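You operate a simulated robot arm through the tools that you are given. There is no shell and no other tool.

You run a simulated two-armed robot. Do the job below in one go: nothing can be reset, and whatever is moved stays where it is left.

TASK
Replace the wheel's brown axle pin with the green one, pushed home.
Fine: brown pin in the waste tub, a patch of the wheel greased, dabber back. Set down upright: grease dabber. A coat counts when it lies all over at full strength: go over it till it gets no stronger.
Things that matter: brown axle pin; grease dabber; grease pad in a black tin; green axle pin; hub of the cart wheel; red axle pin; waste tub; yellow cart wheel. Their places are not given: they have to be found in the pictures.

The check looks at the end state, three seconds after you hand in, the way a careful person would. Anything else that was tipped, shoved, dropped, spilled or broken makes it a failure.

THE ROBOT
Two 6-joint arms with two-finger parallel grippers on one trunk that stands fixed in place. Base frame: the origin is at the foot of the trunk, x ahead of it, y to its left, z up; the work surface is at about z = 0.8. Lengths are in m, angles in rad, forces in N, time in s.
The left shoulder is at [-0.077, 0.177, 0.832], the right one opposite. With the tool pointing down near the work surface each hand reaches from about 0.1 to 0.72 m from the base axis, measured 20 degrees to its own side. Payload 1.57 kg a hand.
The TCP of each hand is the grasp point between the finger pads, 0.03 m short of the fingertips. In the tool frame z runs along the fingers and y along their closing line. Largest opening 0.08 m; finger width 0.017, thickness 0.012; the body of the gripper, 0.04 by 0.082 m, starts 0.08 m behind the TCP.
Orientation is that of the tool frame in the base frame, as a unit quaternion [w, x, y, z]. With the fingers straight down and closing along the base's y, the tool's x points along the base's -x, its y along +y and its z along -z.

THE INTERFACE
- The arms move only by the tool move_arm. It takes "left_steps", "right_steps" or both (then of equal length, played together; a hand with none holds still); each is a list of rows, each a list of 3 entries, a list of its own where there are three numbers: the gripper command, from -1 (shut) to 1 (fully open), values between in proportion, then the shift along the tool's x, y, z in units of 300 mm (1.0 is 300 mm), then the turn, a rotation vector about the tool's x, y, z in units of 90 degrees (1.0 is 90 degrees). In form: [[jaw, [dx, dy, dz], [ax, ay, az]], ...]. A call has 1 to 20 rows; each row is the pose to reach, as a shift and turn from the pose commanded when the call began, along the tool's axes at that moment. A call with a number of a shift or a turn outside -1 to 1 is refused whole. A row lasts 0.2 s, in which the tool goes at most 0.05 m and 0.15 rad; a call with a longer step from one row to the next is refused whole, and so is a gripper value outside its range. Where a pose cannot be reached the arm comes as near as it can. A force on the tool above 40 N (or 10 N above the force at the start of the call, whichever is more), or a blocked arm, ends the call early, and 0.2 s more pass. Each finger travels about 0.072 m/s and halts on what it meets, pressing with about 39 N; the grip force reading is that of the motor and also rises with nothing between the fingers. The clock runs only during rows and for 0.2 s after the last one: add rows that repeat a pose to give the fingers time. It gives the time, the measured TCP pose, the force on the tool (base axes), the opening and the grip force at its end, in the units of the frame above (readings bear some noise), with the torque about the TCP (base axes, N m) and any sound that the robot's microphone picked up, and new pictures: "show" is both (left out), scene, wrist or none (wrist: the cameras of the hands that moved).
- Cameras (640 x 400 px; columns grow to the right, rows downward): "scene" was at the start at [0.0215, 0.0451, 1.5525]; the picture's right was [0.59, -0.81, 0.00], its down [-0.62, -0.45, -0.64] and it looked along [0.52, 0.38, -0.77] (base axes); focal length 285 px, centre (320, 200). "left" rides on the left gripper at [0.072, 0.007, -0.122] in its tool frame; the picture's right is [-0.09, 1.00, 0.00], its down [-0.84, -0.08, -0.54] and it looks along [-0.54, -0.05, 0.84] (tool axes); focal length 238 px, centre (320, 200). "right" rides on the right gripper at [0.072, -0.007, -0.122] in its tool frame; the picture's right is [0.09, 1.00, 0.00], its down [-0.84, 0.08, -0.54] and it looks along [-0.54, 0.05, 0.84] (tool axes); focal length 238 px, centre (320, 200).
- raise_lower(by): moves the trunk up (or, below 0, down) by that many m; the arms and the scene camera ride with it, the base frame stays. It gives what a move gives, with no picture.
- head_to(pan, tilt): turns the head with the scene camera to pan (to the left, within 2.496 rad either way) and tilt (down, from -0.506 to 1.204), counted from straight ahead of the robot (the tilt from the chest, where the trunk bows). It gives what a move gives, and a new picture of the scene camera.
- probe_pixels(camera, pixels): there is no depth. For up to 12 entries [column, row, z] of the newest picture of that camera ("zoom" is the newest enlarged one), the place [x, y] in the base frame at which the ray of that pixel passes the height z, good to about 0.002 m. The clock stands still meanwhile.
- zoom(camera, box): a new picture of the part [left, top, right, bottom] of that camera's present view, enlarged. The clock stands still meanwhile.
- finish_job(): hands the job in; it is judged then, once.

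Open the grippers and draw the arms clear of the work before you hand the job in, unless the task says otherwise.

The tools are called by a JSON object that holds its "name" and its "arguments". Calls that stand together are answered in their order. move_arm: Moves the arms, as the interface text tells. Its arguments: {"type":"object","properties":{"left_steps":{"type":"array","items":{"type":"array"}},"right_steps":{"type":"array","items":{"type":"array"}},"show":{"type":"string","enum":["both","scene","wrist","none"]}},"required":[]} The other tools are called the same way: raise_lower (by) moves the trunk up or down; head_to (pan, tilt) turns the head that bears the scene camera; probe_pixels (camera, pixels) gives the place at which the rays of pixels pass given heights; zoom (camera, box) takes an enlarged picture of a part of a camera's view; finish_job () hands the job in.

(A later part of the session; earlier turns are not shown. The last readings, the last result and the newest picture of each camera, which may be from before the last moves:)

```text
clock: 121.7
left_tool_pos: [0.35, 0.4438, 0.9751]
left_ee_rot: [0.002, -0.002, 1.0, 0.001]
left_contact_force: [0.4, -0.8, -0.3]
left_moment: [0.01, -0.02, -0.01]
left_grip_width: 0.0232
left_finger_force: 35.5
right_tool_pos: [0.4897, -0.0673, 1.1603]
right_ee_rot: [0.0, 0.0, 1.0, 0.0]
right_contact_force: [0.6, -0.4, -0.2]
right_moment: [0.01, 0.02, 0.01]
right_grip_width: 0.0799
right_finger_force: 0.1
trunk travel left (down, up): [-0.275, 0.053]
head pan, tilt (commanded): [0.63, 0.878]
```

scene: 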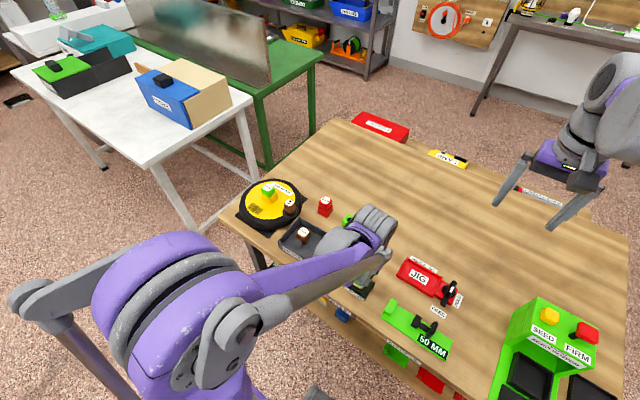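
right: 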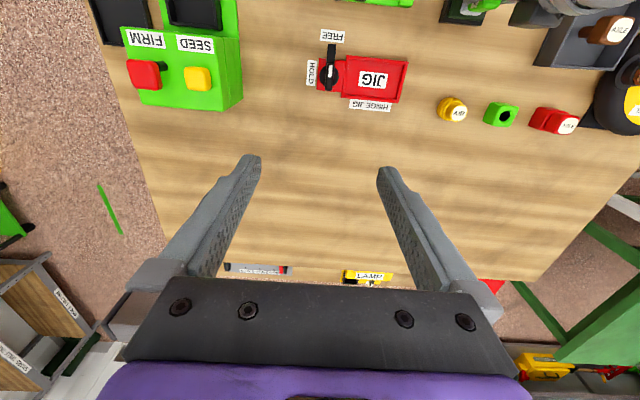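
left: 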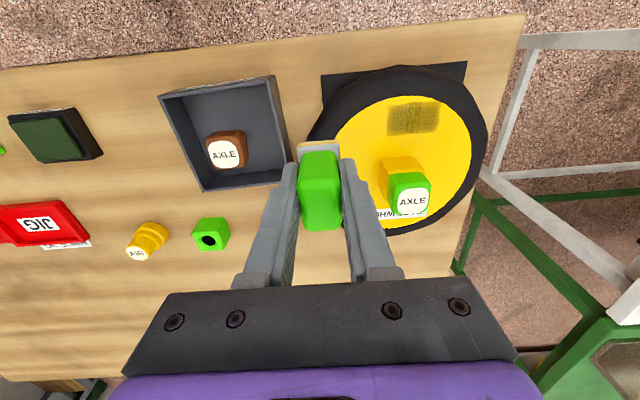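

Tilt is corrected. I carry the dabber above its home spot (0.3486, 0.2426).

{"name": "move_arm", "arguments": {"left_steps": [[-1, [0.001, -0.14, 0], [0, 0, 0]], [-1, [0.002, -0.28, 0], [0, 0, 0]], [-1, [0.004, -0.42, 0], [0, 0, 0]], [-1, [0.005, -0.56, 0], [0, 0, 0]], [-1, [0.0063, -0.6703, 0], [0, 0, 0]], [-1, [0.0063, -0.6703, 0.12], [0, 0, 0]], [-1, [0.0063, -0.6703, 0.25], [0, 0, 0]], [-1, [0.0063, -0.6703, 0.35], [0, 0, 0]], [-1, [0.0063, -0.6703, 0.35], [0, 0, 0]]]}}

{"name": "zoom", "arguments": {"camera": "scene", "box": [240, 180, 290, 225]}}

{"name": "zoom", "arguments": {"camera": "scene", "box": [248, 198, 270, 216]}}

{"name": "zoom", "arguments": {"camera": "left", "box": [240, 90, 400, 220]}}

```text
clock: 123.7
left_tool_pos: [0.3472, 0.2443, 0.8698]
left_ee_rot: [0.002, -0.002, 1.0, 0.0]
left_contact_force: [-0.9, -0.2, -0.9]
left_moment: [0.05, 0.02, 0.05]
left_grip_width: 0.0233
left_finger_force: 35.6
right_tool_pos: [0.4892, -0.0682, 1.1597]
right_ee_rot: [0.0, -0.001, 1.0, 0.0]
right_contact_force: [-0.8, -0.6, -0.3]
right_moment: [-0.01, -0.01, 0.0]
right_grip_width: 0.08
right_finger_force: 0.1
trunk travel left (down, up): [-0.275, 0.053]
head pan, tilt (commanded): [0.63, 0.878]
```

scene: 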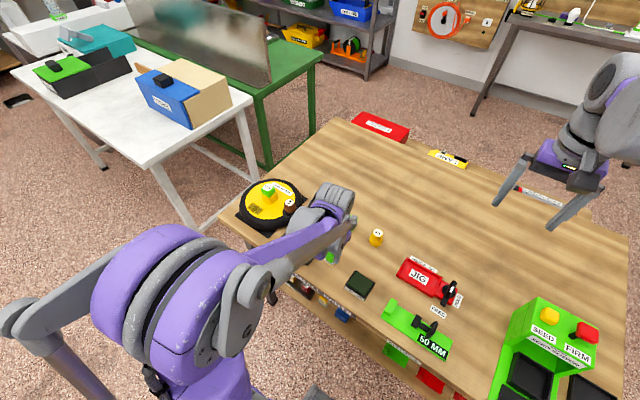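
left: 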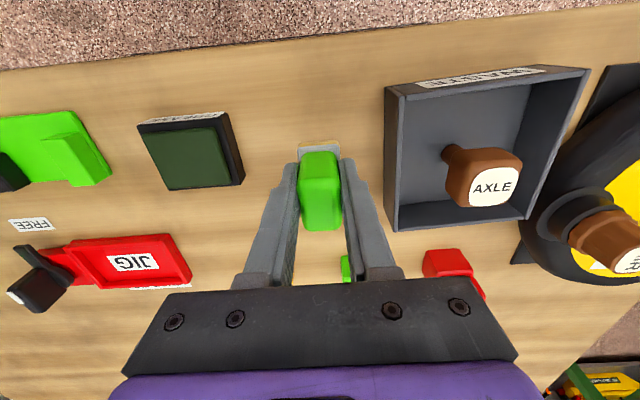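

```text
8.89 times, centred on (265, 202) of scene
```

zoom: 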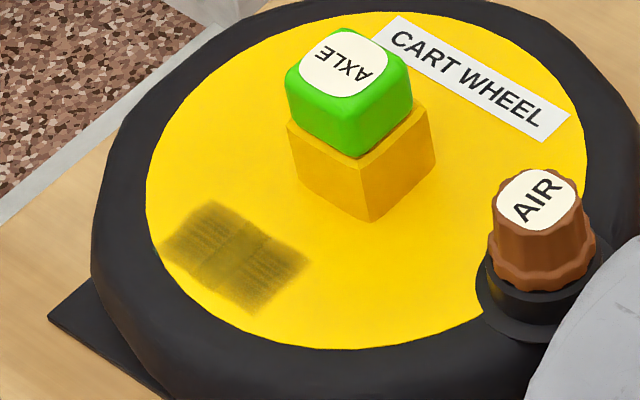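

```text
16.00 times, centred on (259, 207) of scene
```

zoom: 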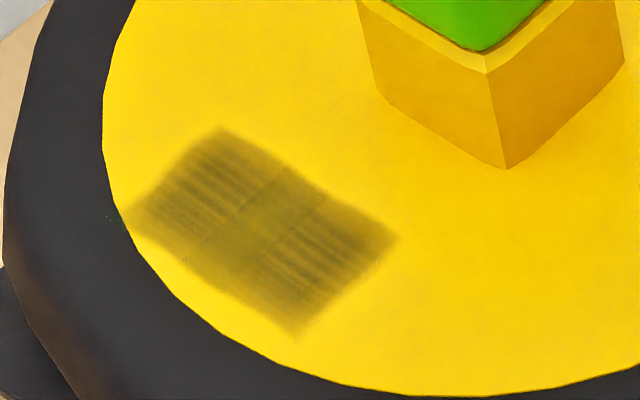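

```text
3.08 times, centred on (320, 155) of left
```

zoom: 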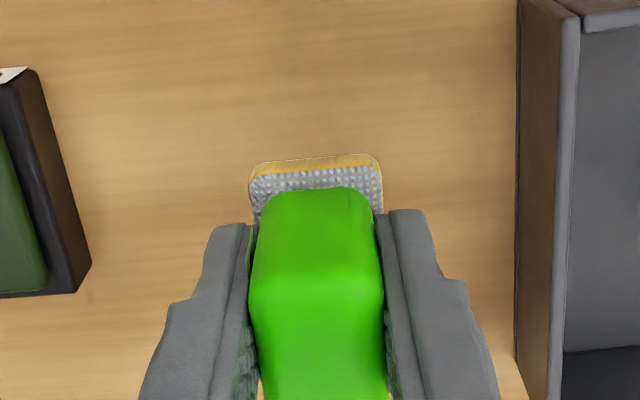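

The patch is unchanged across the last three looks, so it's at full strength. The dabber hangs over its home spot; I lower it to a few mm above the bench, then creep down to contact.

{"name": "move_arm", "arguments": {"left_steps": [[-1, [0, 0, 0.03], [0, 0, 0]], [-1, [0, 0, 0.06], [0, 0, 0]], [-1, [0, 0, 0.072], [0, 0, 0]], [-1, [0, 0, 0.077], [0, 0, 0]], [-1, [0, 0, 0.077], [0, 0, 0]]], "show": "none"}}

```text
clock: 124.9
left_tool_pos: [0.3506, 0.2442, 0.846]
left_ee_rot: [0.002, -0.001, 1.0, 0.0]
left_contact_force: [0.0, -0.5, -0.8]
left_moment: [-0.01, -0.01, 0.0]
left_grip_width: 0.0232
left_finger_force: 34.9
right_tool_pos: [0.4903, -0.0676, 1.1602]
right_ee_rot: [0.0, 0.0, 1.0, 0.0]
right_contact_force: [-0.7, -0.1, 1.6]
right_moment: [0.04, -0.02, 0.01]
right_grip_width: 0.08
right_finger_force: 0.1
trunk travel left (down, up): [-0.275, 0.053]
head pan, tilt (commanded): [0.63, 0.878]
```

{"name": "move_arm", "arguments": {"left_steps": [[-1, [0, 0, 0.002], [0, 0, 0]], [-1, [0, 0, 0.004], [0, 0, 0]], [-1, [0, 0, 0.006], [0, 0, 0]], [-1, [0, 0, 0.006], [0, 0, 0]]], "show": "none"}}

```text
clock: 125.9
left_tool_pos: [0.3486, 0.245, 0.8453]
left_ee_rot: [0.002, -0.002, 1.0, 0.002]
left_contact_force: [0.6, 0.3, -0.5]
left_moment: [0.02, 0.04, 0.01]
left_grip_width: 0.0232
left_finger_force: 35.8
right_tool_pos: [0.4896, -0.068, 1.1603]
right_ee_rot: [0.0, 0.0, 1.0, 0.001]
right_contact_force: [0.5, -1.0, 0.7]
right_moment: [-0.03, -0.01, -0.01]
right_grip_width: 0.0798
right_finger_force: 0.0
trunk travel left (down, up): [-0.275, 0.053]
head pan, tilt (commanded): [0.63, 0.878]
```

Still clear of the bench; creeping lower by 0.5 mm steps.

{"name": "move_arm", "arguments": {"left_steps": [[-1, [0, 0, 0.0017], [0, 0, 0]], [-1, [0, 0, 0.0034], [0, 0, 0]], [-1, [0, 0, 0.005], [0, 0, 0]], [-1, [0, 0, 0.005], [0, 0, 0]]], "show": "none"}}

```text
clock: 126.9
left_tool_pos: [0.3497, 0.2449, 0.8423]
left_ee_rot: [0.002, -0.001, 1.0, 0.001]
left_contact_force: [-0.4, 0.6, -0.6]
left_moment: [-0.02, 0.02, 0.01]
left_grip_width: 0.0231
left_finger_force: 35.8
right_tool_pos: [0.4888, -0.0669, 1.1604]
right_ee_rot: [-0.001, 0.0, 1.0, 0.0]
right_contact_force: [-0.3, -0.4, 0.7]
right_moment: [-0.01, 0.0, -0.01]
right_grip_width: 0.08
right_finger_force: 0.1
trunk travel left (down, up): [-0.275, 0.053]
head pan, tilt (commanded): [0.63, 0.878]
```

{"name": "move_arm", "arguments": {"left_steps": [[-1, [0, 0, 0.0015], [0, 0, 0]], [-1, [0, 0, 0.003], [0, 0, 0]], [-1, [0, 0, 0.0045], [0, 0, 0]], [-1, [0, 0, 0.0045], [0, 0, 0]]], "show": "both"}}

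{"name": "zoom", "arguments": {"camera": "scene", "box": [305, 235, 365, 285]}}

{"name": "zoom", "arguments": {"camera": "left", "box": [260, 100, 380, 220]}}

```text
clock: 127.9
left_tool_pos: [0.3503, 0.245, 0.8414]
left_ee_rot: [0.003, -0.002, 1.0, 0.001]
left_contact_force: [3.1, 4.0, 17.7]
left_moment: [0.06, 0.0, -0.01]
left_grip_width: 0.0233
left_finger_force: 36.0
right_tool_pos: [0.4903, -0.0684, 1.1601]
right_ee_rot: [0.001, -0.001, 1.0, 0.0]
right_contact_force: [1.1, -0.4, -0.7]
right_moment: [-0.04, -0.01, -0.01]
right_grip_width: 0.0801
right_finger_force: 0.0
trunk travel left (down, up): [-0.275, 0.053]
head pan, tilt (commanded): [0.63, 0.878]
```

scene: 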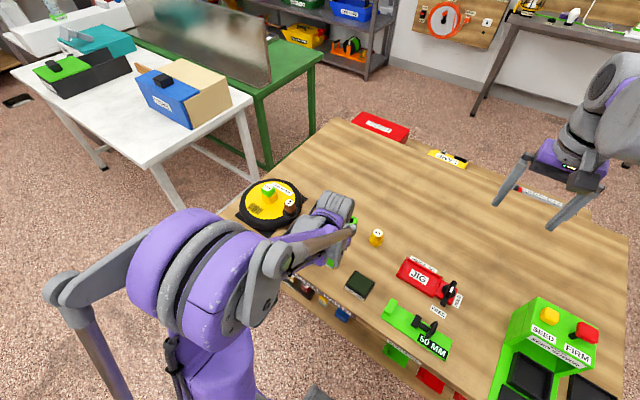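
left: 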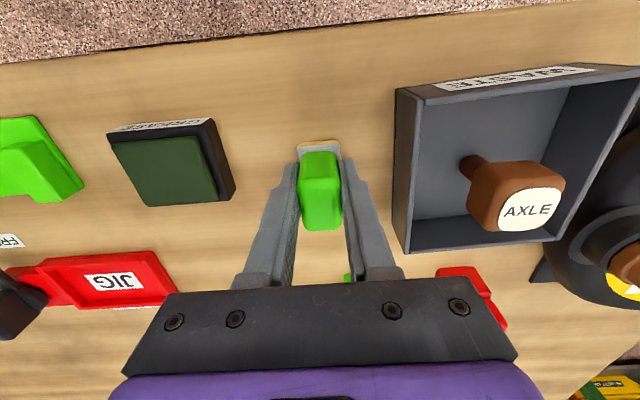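

```text
8.00 times, centred on (335, 260) of scene
```

zoom: 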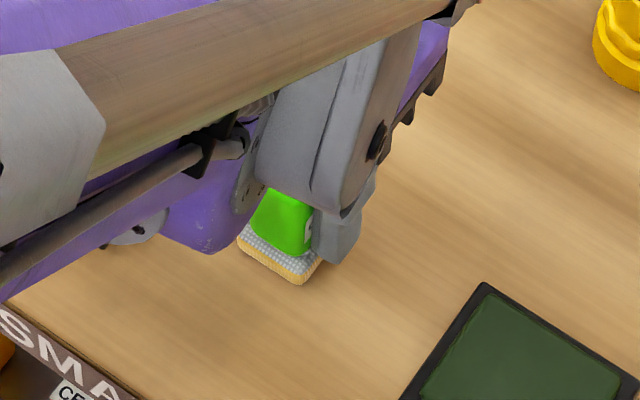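

```text
3.33 times, centred on (320, 160) of left
```

zoom: 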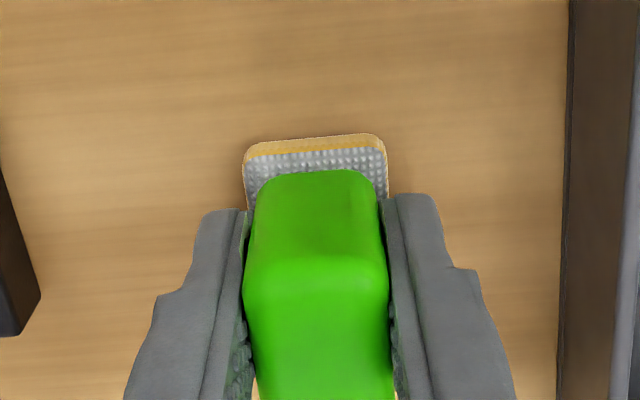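

The dabber rests on the bench (17.7 N). I ease the load, open to 0.05 m, and rise straight up.

{"name": "move_arm", "arguments": {"left_steps": [[-1, [0, 0, -0.0025], [0, 0, 0]], [-0.5, [0, 0, -0.0025], [0, 0, 0]], [-0.2, [0, 0, -0.0025], [0, 0, 0]], [0.1, [0, 0, -0.0025], [0, 0, 0]], [0.25, [0, 0, -0.0025], [0, 0, 0]], [0.25, [0, 0, -0.0025], [0, 0, 0]], [0.25, [0, 0, -0.05], [0, 0, 0]], [0.25, [0, 0, -0.15], [0, 0, 0]], [0.25, [0, 0, -0.3], [0, 0, 0]], [0.25, [0, 0, -0.45], [0, 0, 0]], [0.25, [0, 0, -0.6], [0, 0, 0]], [0.25, [0, 0, -0.6], [0, 0, 0]]]}}

{"name": "zoom", "arguments": {"camera": "left", "box": [240, 60, 440, 200]}}

{"name": "zoom", "arguments": {"camera": "scene", "box": [300, 230, 380, 300]}}

```text
clock: 130.5
left_tool_pos: [0.3505, 0.2457, 1.0218]
left_ee_rot: [0.003, -0.002, 1.0, 0.001]
left_contact_force: [0.6, -0.8, 0.2]
left_moment: [0.0, 0.02, -0.02]
left_grip_width: 0.0501
left_finger_force: 0.2
right_tool_pos: [0.4893, -0.0678, 1.1601]
right_ee_rot: [0.0, 0.0, 1.0, -0.001]
right_contact_force: [0.7, -0.6, -0.6]
right_moment: [0.0, -0.01, 0.03]
right_grip_width: 0.08
right_finger_force: 0.1
trunk travel left (down, up): [-0.275, 0.053]
head pan, tilt (commanded): [0.63, 0.878]
```

scene: 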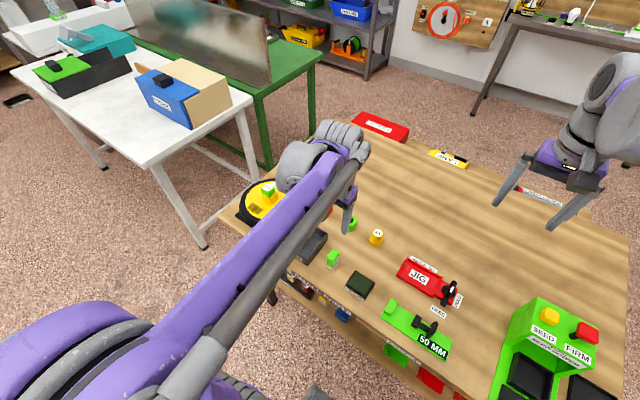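
left: 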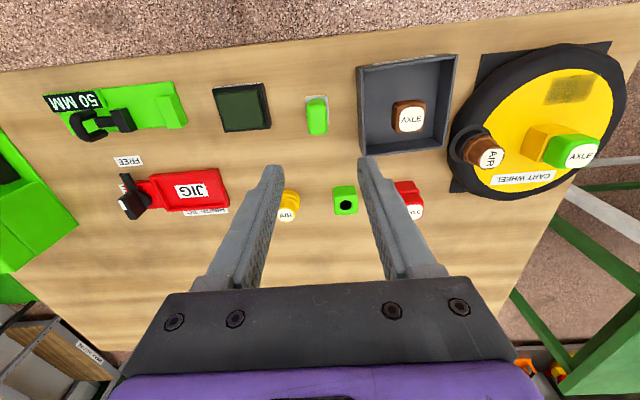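

```text
2.86 times, centred on (340, 130) of left
```

zoom: 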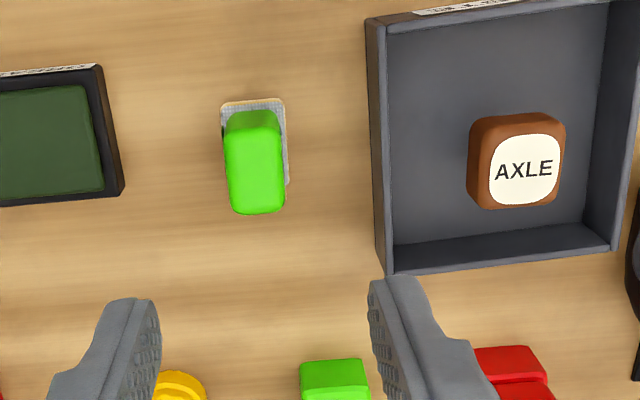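

```text
5.71 times, centred on (340, 265) of scene
```

zoom: 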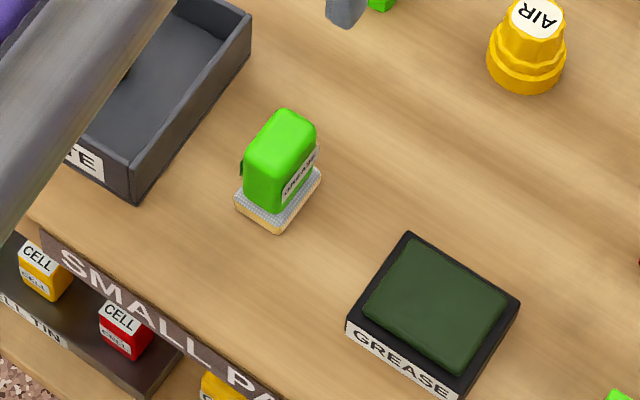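

The dabber stands upright at its spot. I probe its base corners to compare with the original location.

{"name": "probe_pixels", "arguments": {"camera": "scene", "pixels": [[332.6, 270.6, 0.8], [325.1, 265, 0.8], [340, 260.1, 0.8], [332.1, 272, 0.8], [324.4, 266.8, 0.8], [338.8, 262, 0.8]]}}

{"name": "probe_pixels", "arguments": {"camera": "left", "pixels": [[305.5, 96.7, 0.805], [327.7, 94.3, 0.805], [329, 123, 0.805]]}}

```text
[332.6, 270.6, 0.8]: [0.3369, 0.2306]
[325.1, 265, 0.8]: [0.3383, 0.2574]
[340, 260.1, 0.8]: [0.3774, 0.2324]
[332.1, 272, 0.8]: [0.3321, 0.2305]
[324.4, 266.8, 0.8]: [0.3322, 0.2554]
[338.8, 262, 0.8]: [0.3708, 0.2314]
```

```text
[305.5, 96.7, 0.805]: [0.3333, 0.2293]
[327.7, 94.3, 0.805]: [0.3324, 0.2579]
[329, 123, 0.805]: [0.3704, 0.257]
```

The dabber is within ~5 mm of where it stood, upright. Now I raise the left hand clear with jaws open and inspect everything.

{"name": "move_arm", "arguments": {"left_steps": [[0.5, [0, 0, -0.15], [0, 0, 0]], [1, [0, 0, -0.3], [0, 0, 0]], [1, [0, 0, -0.45], [0, 0, 0]], [1, [0, 0, -0.6], [0, 0, 0]], [1, [0, 0, -0.6], [0, 0, 0]]]}}

{"name": "zoom", "arguments": {"camera": "scene", "box": [225, 165, 315, 245]}}

{"name": "zoom", "arguments": {"camera": "left", "box": [380, 60, 560, 190]}}

{"name": "zoom", "arguments": {"camera": "left", "box": [180, 60, 420, 230]}}

```text
clock: 131.7
left_tool_pos: [0.3498, 0.2419, 1.2046]
left_ee_rot: [0.001, -0.001, 1.0, 0.001]
left_contact_force: [-0.2, -0.6, -0.1]
left_moment: [0.0, -0.02, 0.01]
left_grip_width: 0.08
left_finger_force: 0.1
right_tool_pos: [0.4905, -0.0672, 1.1605]
right_ee_rot: [0.0, -0.001, 1.0, 0.0]
right_contact_force: [-0.2, -0.2, 0.1]
right_moment: [0.0, -0.06, -0.03]
right_grip_width: 0.0801
right_finger_force: 0.1
trunk travel left (down, up): [-0.275, 0.053]
head pan, tilt (commanded): [0.63, 0.878]
```

scene: 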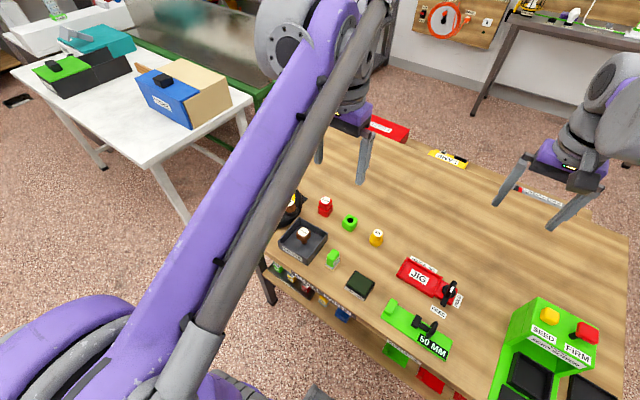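
left: 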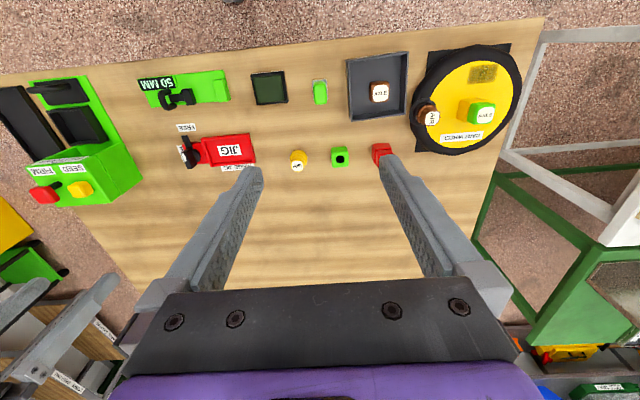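

```text
5.00 times, centred on (270, 205) of scene
```

zoom: 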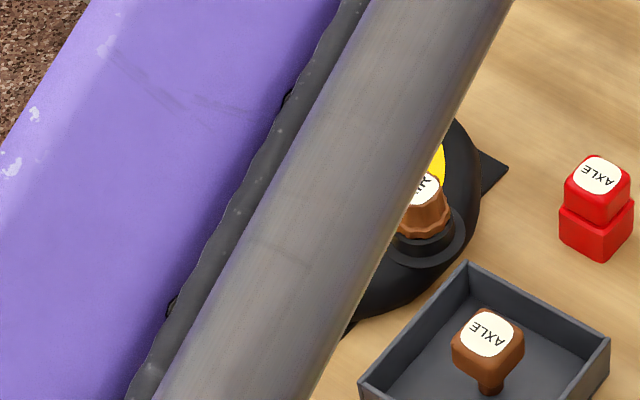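

```text
3.08 times, centred on (470, 125) of left
```

zoom: 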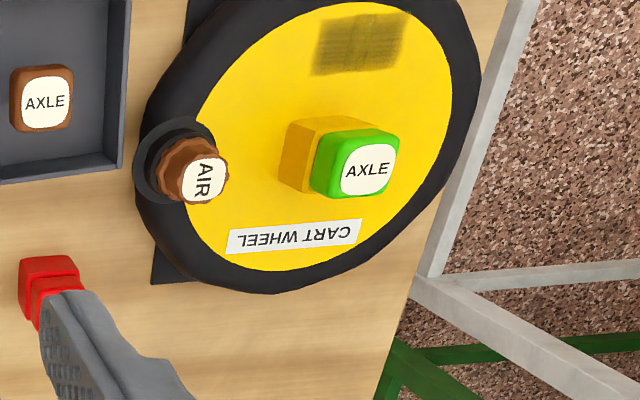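

```text
2.35 times, centred on (300, 145) of left
```

zoom: 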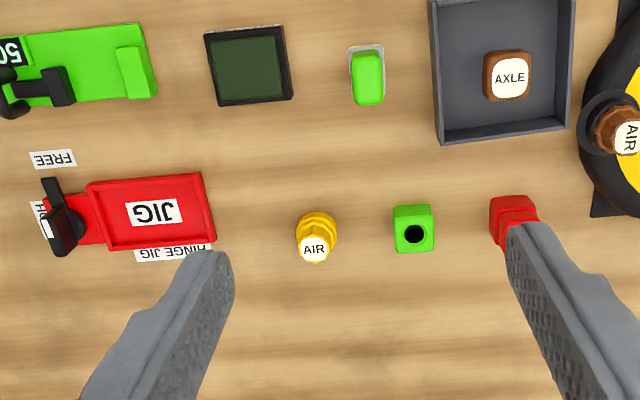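

Bench, pins, tub, tin and dabber are all in order. I take one last enlarged look at the coat from this higher viewpoint for evenness.

{"name": "zoom", "arguments": {"camera": "left", "box": [455, 50, 515, 95]}}

```text
8.89 times, centred on (485, 72) of left
```

zoom: 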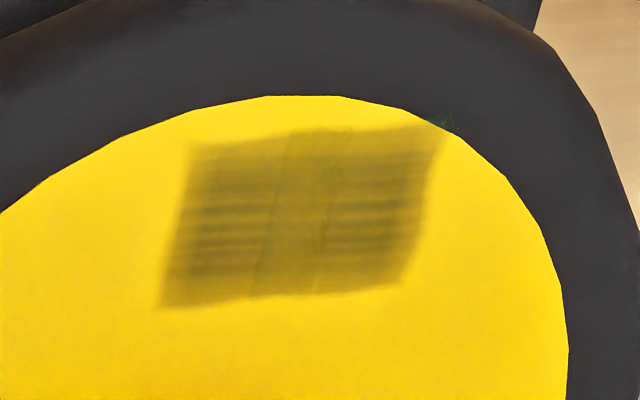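

The middle third looks slightly paler than the ends, so before handing in I want one more loaded pass to be sure nothing gets stronger. I go back down over the dabber with the jaws at 0.05 m.

{"name": "move_arm", "arguments": {"left_steps": [[1, [-0.0117, 0, 0.15], [0, 0, 0]], [0.6, [-0.0117, 0, 0.3], [0, 0, 0]], [0.25, [-0.0117, 0, 0.45], [0, 0, 0]], [0.25, [-0.0117, 0, 0.6], [0, 0, 0]], [0.25, [-0.0117, 0, 0.75], [0, 0, 0]], [0.25, [-0.0117, 0, 0.9], [0, 0, 0]], [0.25, [-0.0117, 0, 1.0], [0, 0, 0]], [0.25, [-0.0117, 0, 1.0], [0, 0, 0]]], "show": "wrist"}}

{"name": "zoom", "arguments": {"camera": "left", "box": [240, 90, 400, 220]}}

```text
clock: 133.5
left_tool_pos: [0.3505, 0.2438, 0.9013]
left_ee_rot: [0.001, -0.001, 1.0, 0.001]
left_contact_force: [0.4, 0.4, -0.9]
left_moment: [0.0, 0.0, -0.05]
left_grip_width: 0.05
left_finger_force: 0.0
right_tool_pos: [0.4901, -0.0677, 1.1597]
right_ee_rot: [0.0, 0.0, 1.0, 0.0]
right_contact_force: [0.4, 0.2, 0.3]
right_moment: [0.05, -0.01, -0.03]
right_grip_width: 0.08
right_finger_force: 0.1
trunk travel left (down, up): [-0.275, 0.053]
head pan, tilt (commanded): [0.63, 0.878]
```

left: 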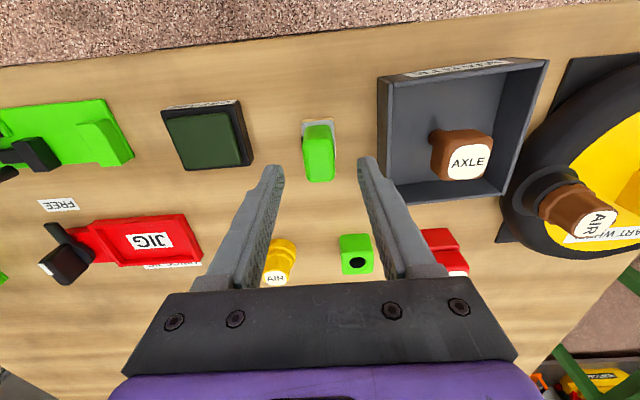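

```text
3.08 times, centred on (320, 155) of left
```

zoom: 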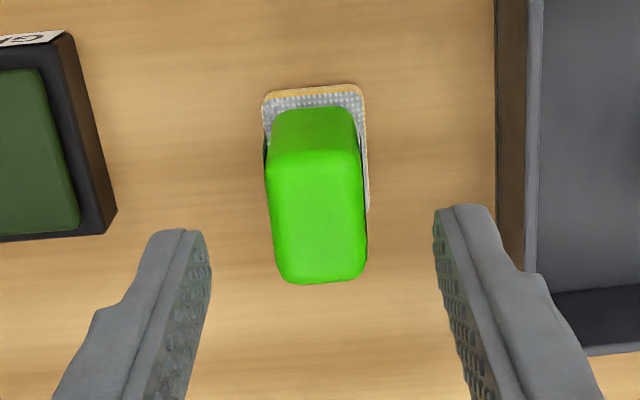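

Centred between the fingers. I descend to the grip height and close firmly.

{"name": "move_arm", "arguments": {"left_steps": [[0.25, [-0.0067, 0, 0.08], [0, 0, 0]], [0.25, [-0.0067, 0, 0.15], [0, 0, 0]], [0.25, [-0.0067, 0, 0.178], [0, 0, 0]], [0.25, [-0.0067, 0, 0.178], [0, 0, 0]], [-0.2, [-0.0067, 0, 0.178], [0, 0, 0]], [-0.6, [-0.0067, 0, 0.178], [0, 0, 0]], [-1, [-0.0067, 0, 0.178], [0, 0, 0]], [-1, [-0.0067, 0, 0.178], [0, 0, 0]]], "show": "wrist"}}

```text
clock: 135.3
left_tool_pos: [0.3546, 0.2455, 0.8476]
left_ee_rot: [0.002, -0.002, 1.0, 0.001]
left_contact_force: [-0.9, 0.5, 0.1]
left_moment: [0.01, -0.01, -0.03]
left_grip_width: 0.0234
left_finger_force: 35.5
right_tool_pos: [0.4902, -0.0675, 1.161]
right_ee_rot: [0.0, 0.0, 1.0, -0.001]
right_contact_force: [-0.2, -1.3, -0.7]
right_moment: [0.02, 0.02, -0.04]
right_grip_width: 0.08
right_finger_force: 0.1
trunk travel left (down, up): [-0.275, 0.053]
head pan, tilt (commanded): [0.63, 0.878]
```

left: 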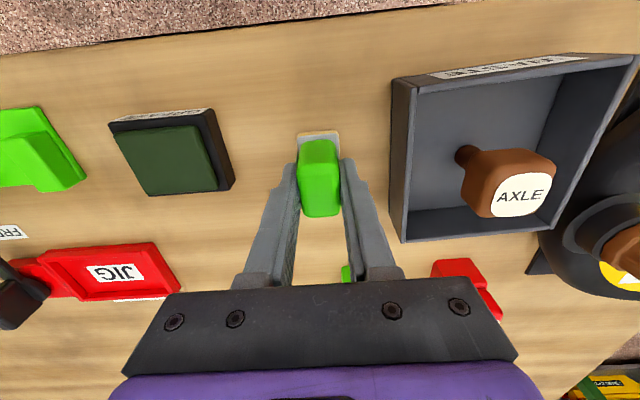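

Gripped. I lift and carry it to the grease pad.

{"name": "move_arm", "arguments": {"left_steps": [[-1, [0, 0, -0.1], [0, 0, 0]], [-1, [0, 0, -0.2], [0, 0, 0]], [-1, [0.01, -0.1, -0.2], [0, 0, 0]], [-1, [0.02, -0.2, -0.2], [0, 0, 0]], [-1, [0.0433, -0.3307, -0.2], [0, 0, 0]], [-1, [0.0433, -0.3307, -0.15], [0, 0, 0]], [-1, [0.0433, -0.3307, -0.09], [0, 0, 0]], [-1, [0.0433, -0.3307, -0.09], [0, 0, 0]]], "show": "wrist"}}

{"name": "zoom", "arguments": {"camera": "left", "box": [230, 80, 410, 220]}}

```text
clock: 137.1
left_tool_pos: [0.3406, 0.145, 0.8747]
left_ee_rot: [0.002, -0.002, 1.0, 0.001]
left_contact_force: [-1.5, -0.2, -1.0]
left_moment: [0.02, 0.0, 0.0]
left_grip_width: 0.023
left_finger_force: 35.6
right_tool_pos: [0.4903, -0.0683, 1.1604]
right_ee_rot: [0.0, 0.0, 1.0, -0.001]
right_contact_force: [-0.1, 0.4, -0.5]
right_moment: [-0.02, 0.0, 0.0]
right_grip_width: 0.0798
right_finger_force: 0.0
trunk travel left (down, up): [-0.275, 0.053]
head pan, tilt (commanded): [0.63, 0.878]
```

left: 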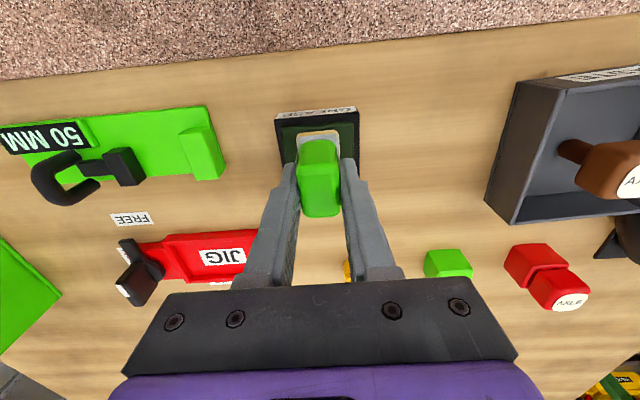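

```text
2.86 times, centred on (320, 150) of left
```

zoom: 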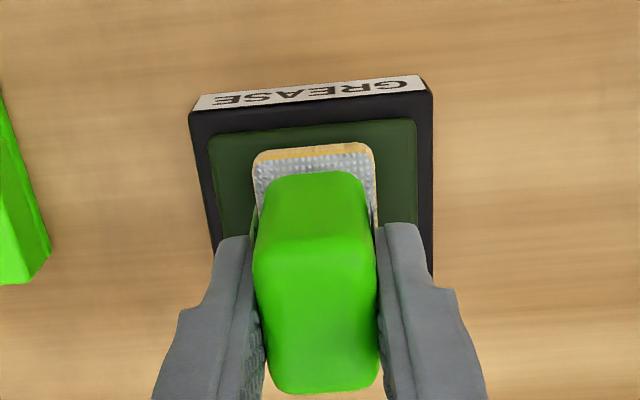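

Centred over the pad. I press down to about 20 N.

{"name": "move_arm", "arguments": {"left_steps": [[-1, [0, 0, 0.009], [0, 0, 0]], [-1, [0, 0, 0.014], [0, 0, 0]], [-1, [0, 0, 0.017], [0, 0, 0]], [-1, [0, 0, 0.0195], [0, 0, 0]], [-1, [0, 0, 0.0195], [0, 0, 0]]], "show": "none"}}

```text
clock: 138.3
left_tool_pos: [0.3422, 0.1449, 0.8702]
left_ee_rot: [0.003, -0.002, 1.0, 0.001]
left_contact_force: [0.8, 6.1, 30.7]
left_moment: [0.15, 0.01, -0.03]
left_grip_width: 0.0231
left_finger_force: 35.1
right_tool_pos: [0.4902, -0.0673, 1.1612]
right_ee_rot: [0.0, 0.0, 1.0, -0.001]
right_contact_force: [0.4, 0.4, -0.4]
right_moment: [0.0, -0.02, 0.04]
right_grip_width: 0.08
right_finger_force: 0.0
trunk travel left (down, up): [-0.275, 0.053]
head pan, tilt (commanded): [0.63, 0.878]
```

30 N: loaded. I carry it to beside the wheel and look at the patch from the usual pose first.

{"name": "move_arm", "arguments": {"left_steps": [[-1, [0, 0, -0.02], [0, 0, 0]], [-1, [0, 0, -0.15], [0, 0, 0]], [-1, [0, 0, -0.3037], [0, 0, 0]], [-1, [-0.005, 0.14, -0.3037], [0, 0, 0]], [-1, [-0.01, 0.29, -0.3037], [0, 0, 0]], [-1, [-0.02, 0.44, -0.3037], [0, 0, 0]], [-1, [-0.03, 0.59, -0.3037], [0, 0, 0]], [-1, [-0.03, 0.74, -0.3037], [0, 0, 0]], [-1, [-0.03, 0.88, -0.3037], [0, 0, 0]], [-1, [-0.03, 1.0, -0.3037], [0, 0, 0]], [-1, [-0.03, 1.0, -0.3037], [0, 0, 0]], [-1, [-0.03, 1.0, -0.3037], [0, 0, 0]]], "show": "wrist"}}

{"name": "zoom", "arguments": {"camera": "left", "box": [378, 95, 448, 140]}}

```text
clock: 140.9
left_tool_pos: [0.3495, 0.4477, 0.9587]
left_ee_rot: [0.002, -0.002, 1.0, 0.0]
left_contact_force: [-0.5, -0.5, -0.9]
left_moment: [-0.03, -0.03, 0.0]
left_grip_width: 0.0234
left_finger_force: 35.6
right_tool_pos: [0.4897, -0.0664, 1.1602]
right_ee_rot: [0.0, 0.0, 1.0, 0.0]
right_contact_force: [-0.6, 0.8, 0.0]
right_moment: [-0.04, 0.0, 0.02]
right_grip_width: 0.0797
right_finger_force: 0.1
trunk travel left (down, up): [-0.275, 0.053]
head pan, tilt (commanded): [0.63, 0.878]
```

left: 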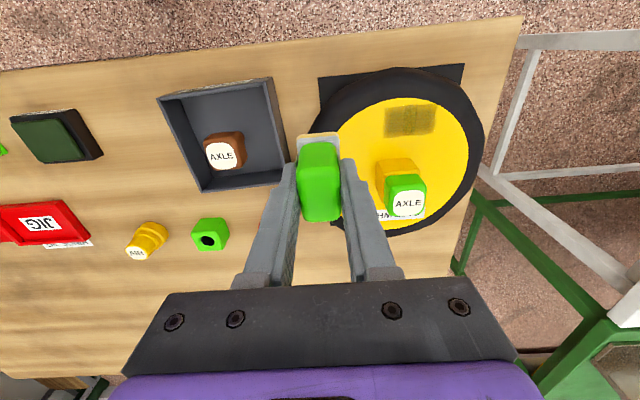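

```text
8.89 times, centred on (413, 118) of left
```

zoom: 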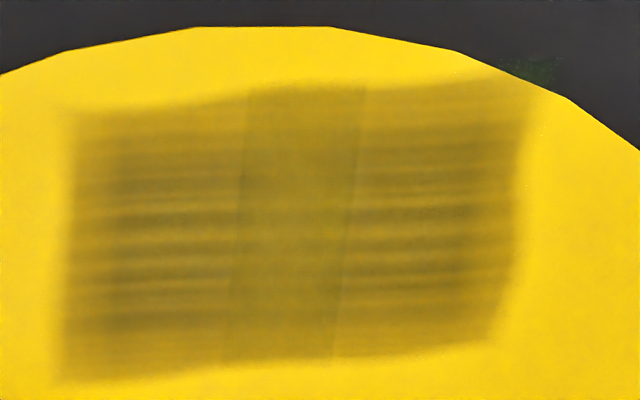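

This is the baseline. Now I lower at y=0.525, x≈0.35, towards light contact.

{"name": "move_arm", "arguments": {"left_steps": [[-1, [0, 0.13, 0], [0, 0, 0]], [-1, [0, 0.2667, 0], [0, 0, 0]], [-1, [0, 0.2667, 0.12], [0, 0, 0]], [-1, [0, 0.2667, 0.21], [0, 0, 0]], [-1, [0, 0.2667, 0.236], [0, 0, 0]], [-1, [0, 0.2667, 0.2405], [0, 0, 0]], [-1, [0, 0.2667, 0.243], [0, 0, 0]], [-1, [0, 0.2667, 0.243], [0, 0, 0]]], "show": "none"}}

```text
clock: 142.7
left_tool_pos: [0.3505, 0.5245, 0.8856]
left_ee_rot: [0.002, -0.001, 1.0, 0.001]
left_contact_force: [0.6, 0.1, 0.1]
left_moment: [-0.01, 0.02, -0.02]
left_grip_width: 0.0232
left_finger_force: 35.5
right_tool_pos: [0.4897, -0.0685, 1.1601]
right_ee_rot: [-0.001, 0.0, 1.0, 0.001]
right_contact_force: [0.3, 0.5, 0.4]
right_moment: [0.0, 0.03, 0.0]
right_grip_width: 0.0799
right_finger_force: 0.0
trunk travel left (down, up): [-0.275, 0.053]
head pan, tilt (commanded): [0.63, 0.878]
```

{"name": "move_arm", "arguments": {"left_steps": [[-1, [0, 0, 0.0015], [0, 0, 0]], [-1, [0, 0, 0.003], [0, 0, 0]], [-1, [0, 0, 0.0045], [0, 0, 0]], [-1, [0, 0, 0.0045], [0, 0, 0]]], "show": "none"}}

```text
clock: 143.7
left_tool_pos: [0.3504, 0.5269, 0.8877]
left_ee_rot: [0.002, -0.001, 1.0, 0.0]
left_contact_force: [1.7, -0.9, 0.6]
left_moment: [-0.08, -0.13, 0.0]
left_grip_width: 0.0232
left_finger_force: 35.4
right_tool_pos: [0.4911, -0.068, 1.1601]
right_ee_rot: [0.0, -0.001, 1.0, 0.0]
right_contact_force: [-0.8, -0.7, 0.0]
right_moment: [0.03, -0.03, -0.03]
right_grip_width: 0.08
right_finger_force: 0.1
trunk travel left (down, up): [-0.275, 0.053]
head pan, tilt (commanded): [0.63, 0.878]
```

A first trace of contact (moment). Another 0.5 mm, then the rub.

{"name": "move_arm", "arguments": {"left_steps": [[-1, [0, 0, 0.001], [0, 0, 0]], [-1, [0, 0, 0.0018], [0, 0, 0]], [-1, [0, 0, 0.0018], [0, 0, 0]]], "show": "none"}}

```text
clock: 144.5
left_tool_pos: [0.3501, 0.5243, 0.8876]
left_ee_rot: [0.003, -0.001, 1.0, 0.001]
left_contact_force: [3.2, 4.4, 18.9]
left_moment: [0.05, -0.21, 0.02]
left_grip_width: 0.0232
left_finger_force: 35.4
right_tool_pos: [0.4892, -0.0676, 1.1609]
right_ee_rot: [0.001, 0.0, 1.0, 0.0]
right_contact_force: [0.3, 0.3, 0.2]
right_moment: [-0.03, 0.0, -0.01]
right_grip_width: 0.0799
right_finger_force: 0.0
trunk travel left (down, up): [-0.275, 0.053]
head pan, tilt (commanded): [0.63, 0.878]
```

19 N. I rub ±8 mm here as in the very first rub, then lift and compare.

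{"name": "move_arm", "arguments": {"left_steps": [[-1, [0, 0.01, -0.0004], [0, 0, 0]], [-1, [0, 0.02, -0.0004], [0, 0, 0]], [-1, [0, 0.03, -0.0004], [0, 0, 0]], [-1, [0, 0.015, -0.0004], [0, 0, 0]], [-1, [0, 0, -0.0004], [0, 0, 0]], [-1, [0, -0.012, -0.0004], [0, 0, 0]], [-1, [0, -0.024, -0.0004], [0, 0, 0]], [-1, [0, -0.012, -0.0004], [0, 0, 0]], [-1, [0, 0, -0.0004], [0, 0, 0]], [-1, [0, 0.012, -0.0004], [0, 0, 0]], [-1, [0, 0, -0.0004], [0, 0, 0]]], "show": "none"}}

{"name": "move_arm", "arguments": {"left_steps": [[-1, [0, 0, -0.02], [0, 0, 0]], [-1, [0, 0, -0.1], [0, 0, 0]], [-1, [0, 0, -0.2], [0, 0, 0]], [-1, [0, -0.13, -0.24], [0, 0, 0]], [-1, [0, -0.2667, -0.242], [0, 0, 0]], [-1, [0, -0.2667, -0.242], [0, 0, 0]]], "show": "wrist"}}

{"name": "zoom", "arguments": {"camera": "left", "box": [378, 95, 448, 140]}}

```text
clock: 146.9
left_tool_pos: [0.3507, 0.5256, 0.8859]
left_ee_rot: [0.003, -0.002, 1.0, 0.002]
left_contact_force: [1.7, -1.9, 12.8]
left_moment: [-0.09, -0.06, 0.01]
left_grip_width: 0.0232
left_finger_force: 35.6
right_tool_pos: [0.4906, -0.0689, 1.1612]
right_ee_rot: [0.001, 0.0, 1.0, 0.001]
right_contact_force: [0.2, 0.0, 0.1]
right_moment: [0.01, -0.02, 0.01]
right_grip_width: 0.0801
right_finger_force: 0.0
trunk travel left (down, up): [-0.275, 0.053]
head pan, tilt (commanded): [0.63, 0.878]
```

```text
clock: 148.3
left_tool_pos: [0.3509, 0.4463, 0.9592]
left_ee_rot: [0.003, -0.002, 1.0, 0.001]
left_contact_force: [-1.7, -0.3, -0.8]
left_moment: [-0.03, 0.01, 0.0]
left_grip_width: 0.0228
left_finger_force: 35.1
right_tool_pos: [0.4899, -0.0683, 1.1609]
right_ee_rot: [0.001, -0.001, 1.0, -0.001]
right_contact_force: [-0.5, -0.7, 0.1]
right_moment: [-0.03, 0.0, 0.01]
right_grip_width: 0.08
right_finger_force: 0.0
trunk travel left (down, up): [-0.275, 0.053]
head pan, tilt (commanded): [0.63, 0.878]
```

left: 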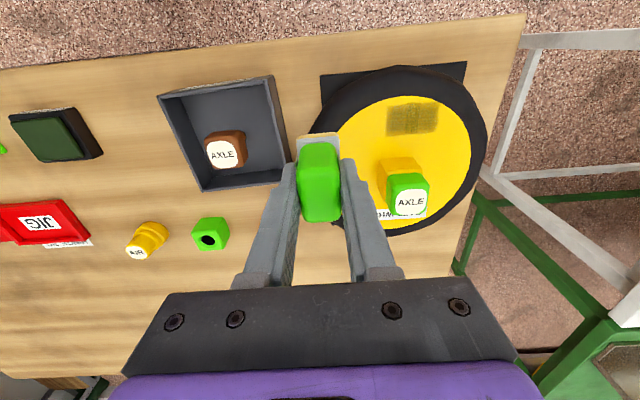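

```text
8.89 times, centred on (413, 118) of left
```

zoom: 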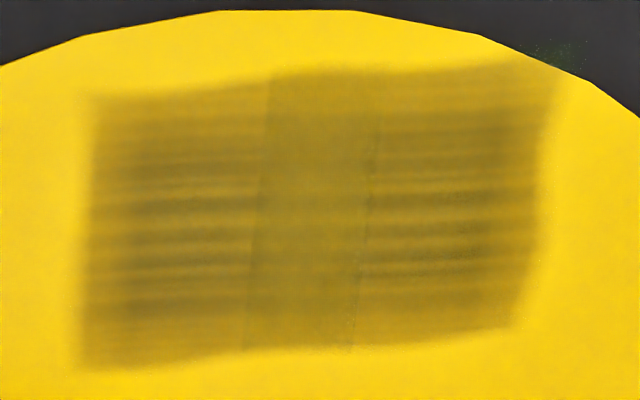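

No change at all after a freshly loaded rub: the coat is at full strength. I take the dabber back above its home spot.

{"name": "move_arm", "arguments": {"left_steps": [[-1, [0, 0, -0.05], [0, 0, 0]], [-1, [0.001, -0.14, -0.05], [0, 0, 0]], [-1, [0.002, -0.28, -0.05], [0, 0, 0]], [-1, [0.004, -0.42, -0.05], [0, 0, 0]], [-1, [0.005, -0.56, -0.05], [0, 0, 0]], [-1, [0.006, -0.6767, -0.05], [0, 0, 0]], [-1, [0.006, -0.6767, 0.08], [0, 0, 0]], [-1, [0.006, -0.6767, 0.2], [0, 0, 0]], [-1, [0.006, -0.6767, 0.29], [0, 0, 0]], [-1, [0.006, -0.6767, 0.29], [0, 0, 0]]], "show": "wrist"}}

{"name": "zoom", "arguments": {"camera": "left", "box": [240, 90, 400, 220]}}

```text
clock: 150.5
left_tool_pos: [0.3482, 0.242, 0.8691]
left_ee_rot: [0.002, -0.001, 1.0, 0.001]
left_contact_force: [0.1, 0.1, -1.1]
left_moment: [0.01, 0.0, 0.0]
left_grip_width: 0.023
left_finger_force: 35.5
right_tool_pos: [0.4905, -0.0673, 1.1608]
right_ee_rot: [0.0, 0.0, 1.0, 0.001]
right_contact_force: [-0.5, -0.3, -0.7]
right_moment: [-0.01, 0.0, 0.0]
right_grip_width: 0.0799
right_finger_force: 0.0
trunk travel left (down, up): [-0.275, 0.053]
head pan, tilt (commanded): [0.63, 0.878]
```

left: 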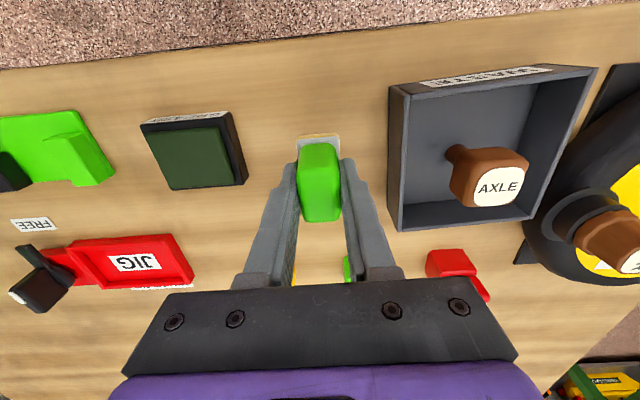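

```text
3.08 times, centred on (320, 155) of left
```

zoom: 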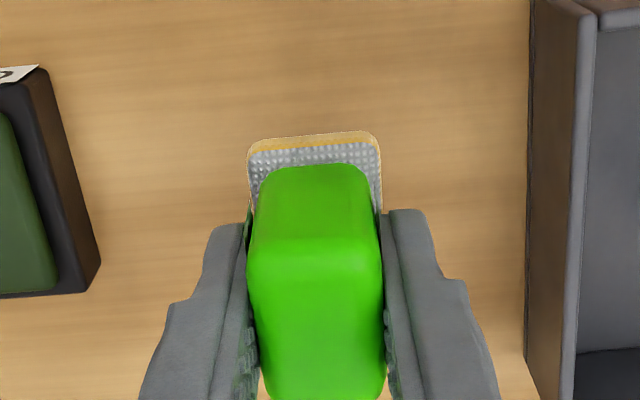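

Over home at (0.348, 0.242). I lower to just above the bench and creep down.

{"name": "move_arm", "arguments": {"left_steps": [[-1, [0, 0, 0.03], [0, 0, 0]], [-1, [0, 0, 0.055], [0, 0, 0]], [-1, [0, 0, 0.064], [0, 0, 0]], [-1, [0, 0, 0.067], [0, 0, 0]], [-1, [0, 0, 0.07], [0, 0, 0]], [-1, [0, 0, 0.07], [0, 0, 0]]], "show": "none"}}

```text
clock: 151.9
left_tool_pos: [0.3474, 0.2423, 0.8496]
left_ee_rot: [0.001, -0.002, 1.0, 0.0]
left_contact_force: [0.6, 0.2, -0.7]
left_moment: [0.0, 0.03, -0.01]
left_grip_width: 0.0233
left_finger_force: 35.6
right_tool_pos: [0.4903, -0.0674, 1.1604]
right_ee_rot: [0.001, 0.0, 1.0, -0.001]
right_contact_force: [-0.9, 0.5, 0.0]
right_moment: [0.01, 0.03, 0.01]
right_grip_width: 0.08
right_finger_force: 0.1
trunk travel left (down, up): [-0.275, 0.053]
head pan, tilt (commanded): [0.63, 0.878]
```

{"name": "move_arm", "arguments": {"left_steps": [[-1, [0, 0, 0.0018], [0, 0, 0]], [-1, [0, 0, 0.0036], [0, 0, 0]], [-1, [0, 0, 0.0054], [0, 0, 0]], [-1, [0, 0, 0.0054], [0, 0, 0]]], "show": "none"}}

```text
clock: 152.9
left_tool_pos: [0.3497, 0.2419, 0.8483]
left_ee_rot: [0.001, -0.003, 1.0, 0.001]
left_contact_force: [-0.3, 0.1, 0.8]
left_moment: [0.01, -0.03, 0.0]
left_grip_width: 0.0231
left_finger_force: 35.9
right_tool_pos: [0.4892, -0.0673, 1.1604]
right_ee_rot: [0.0, -0.001, 1.0, 0.0]
right_contact_force: [0.4, -0.7, 0.1]
right_moment: [-0.02, 0.02, -0.03]
right_grip_width: 0.0798
right_finger_force: 0.1
trunk travel left (down, up): [-0.275, 0.053]
head pan, tilt (commanded): [0.63, 0.878]
```

Still free (0.8 N); 0.5 mm steps further.

{"name": "move_arm", "arguments": {"left_steps": [[-1, [0, 0, 0.0017], [0, 0, 0]], [-1, [0, 0, 0.0034], [0, 0, 0]], [-1, [0, 0, 0.0034], [0, 0, 0]]], "show": "none"}}

```text
clock: 153.7
left_tool_pos: [0.3491, 0.2416, 0.8479]
left_ee_rot: [0.002, -0.002, 1.0, 0.001]
left_contact_force: [0.7, -0.3, -0.1]
left_moment: [-0.02, 0.01, -0.03]
left_grip_width: 0.0232
left_finger_force: 35.8
right_tool_pos: [0.49, -0.0678, 1.1605]
right_ee_rot: [0.0, 0.0, 1.0, 0.001]
right_contact_force: [-0.7, 0.4, 0.1]
right_moment: [0.01, 0.01, 0.0]
right_grip_width: 0.0801
right_finger_force: 0.0
trunk travel left (down, up): [-0.275, 0.053]
head pan, tilt (commanded): [0.63, 0.878]
```

{"name": "move_arm", "arguments": {"left_steps": [[-1, [0, 0, 0.0017], [0, 0, 0]], [-1, [0, 0, 0.0034], [0, 0, 0]], [-1, [0, 0, 0.005], [0, 0, 0]], [-1, [0, 0, 0.005], [0, 0, 0]]], "show": "none"}}

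```text
clock: 154.7
left_tool_pos: [0.3498, 0.2423, 0.8452]
left_ee_rot: [0.002, -0.001, 1.0, 0.001]
left_contact_force: [0.0, 0.4, 0.1]
left_moment: [0.01, 0.04, 0.02]
left_grip_width: 0.0232
left_finger_force: 35.3
right_tool_pos: [0.4893, -0.068, 1.1607]
right_ee_rot: [0.0, 0.0, 1.0, -0.001]
right_contact_force: [-1.1, -0.5, -0.1]
right_moment: [0.01, -0.02, 0.0]
right_grip_width: 0.0801
right_finger_force: 0.1
trunk travel left (down, up): [-0.275, 0.053]
head pan, tilt (commanded): [0.63, 0.878]
```

{"name": "move_arm", "arguments": {"left_steps": [[-1, [0, 0, 0.0017], [0, 0, 0]], [-1, [0, 0, 0.0034], [0, 0, 0]], [-1, [0, 0, 0.005], [0, 0, 0]], [-1, [0, 0, 0.005], [0, 0, 0]]], "show": "wrist"}}

```text
clock: 155.7
left_tool_pos: [0.3497, 0.2425, 0.8459]
left_ee_rot: [0.001, -0.002, 1.0, 0.001]
left_contact_force: [-0.1, 1.1, 2.9]
left_moment: [0.01, -0.04, 0.03]
left_grip_width: 0.0231
left_finger_force: 35.8
right_tool_pos: [0.4892, -0.0672, 1.1607]
right_ee_rot: [0.001, 0.0, 1.0, 0.0]
right_contact_force: [-0.6, -0.2, 0.7]
right_moment: [0.0, -0.01, -0.01]
right_grip_width: 0.0801
right_finger_force: 0.1
trunk travel left (down, up): [-0.275, 0.053]
head pan, tilt (commanded): [0.63, 0.878]
```

left: 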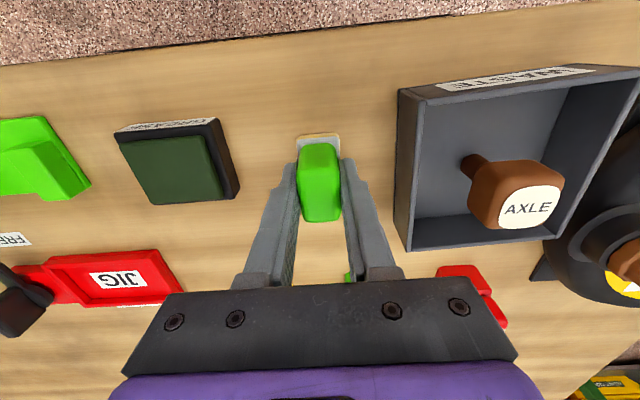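

Touching the bench with 2.9 N. I seat it with 0.3 mm more, ease off, open to 0.05 m, and rise.

{"name": "move_arm", "arguments": {"left_steps": [[-1, [0, 0, 0.001], [0, 0, 0]], [-1, [0, 0, 0.001], [0, 0, 0]], [-1, [0, 0, 0], [0, 0, 0]], [-0.5, [0, 0, 0], [0, 0, 0]], [-0.2, [0, 0, 0], [0, 0, 0]], [0.1, [0, 0, 0], [0, 0, 0]], [0.25, [0, 0, 0], [0, 0, 0]], [0.25, [0, 0, 0], [0, 0, 0]], [0.25, [0, 0, -0.05], [0, 0, 0]], [0.25, [0, 0, -0.15], [0, 0, 0]], [0.25, [0, 0, -0.3], [0, 0, 0]], [0.25, [0, 0, -0.45], [0, 0, 0]], [0.25, [0, 0, -0.6], [0, 0, 0]], [0.25, [0, 0, -0.6], [0, 0, 0]]]}}

{"name": "zoom", "arguments": {"camera": "scene", "box": [300, 230, 380, 300]}}

{"name": "zoom", "arguments": {"camera": "left", "box": [240, 60, 440, 200]}}

```text
clock: 158.7
left_tool_pos: [0.3475, 0.2429, 1.0264]
left_ee_rot: [0.002, -0.002, 1.0, 0.001]
left_contact_force: [-0.2, -0.9, 0.0]
left_moment: [0.01, -0.02, -0.02]
left_grip_width: 0.0499
left_finger_force: 0.0
right_tool_pos: [0.4891, -0.0667, 1.161]
right_ee_rot: [0.0, 0.0, 1.0, -0.001]
right_contact_force: [-0.8, -0.1, 0.1]
right_moment: [0.02, 0.0, 0.01]
right_grip_width: 0.0797
right_finger_force: 0.1
trunk travel left (down, up): [-0.275, 0.053]
head pan, tilt (commanded): [0.63, 0.878]
```

scene: 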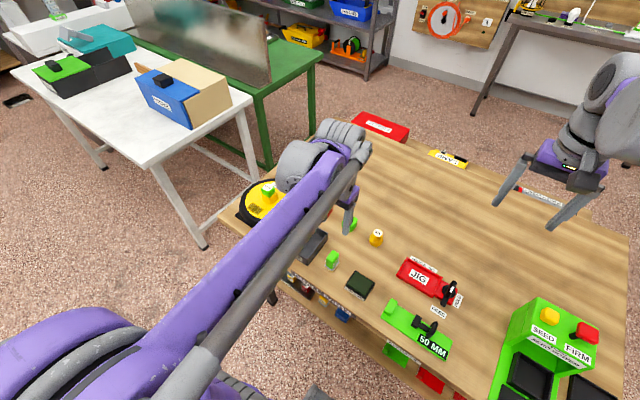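
left: 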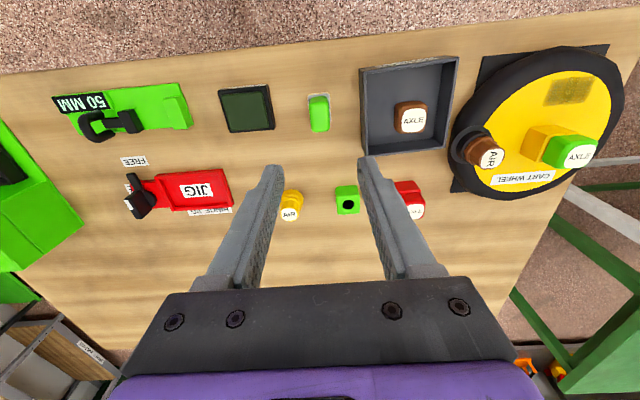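

```text
5.71 times, centred on (340, 265) of scene
```

zoom: 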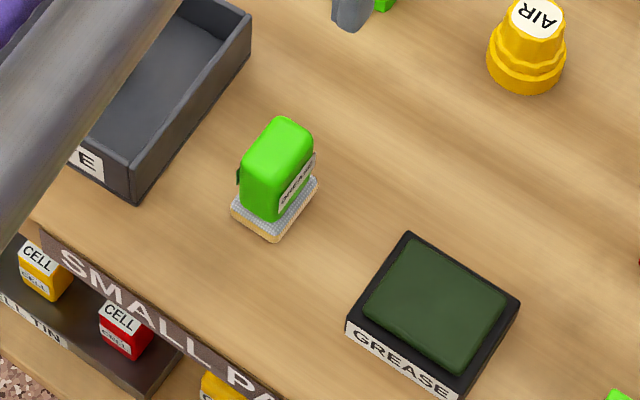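

```text
2.86 times, centred on (340, 130) of left
```

zoom: 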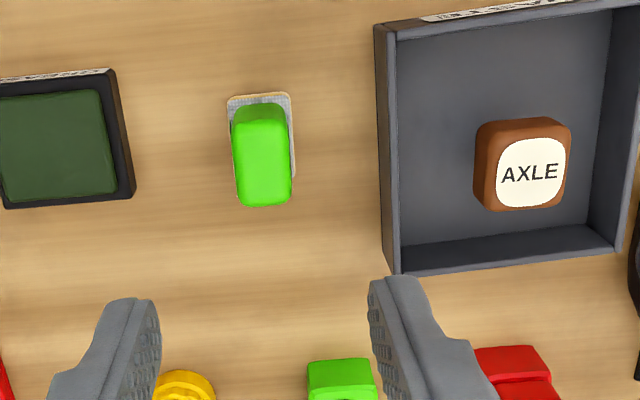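

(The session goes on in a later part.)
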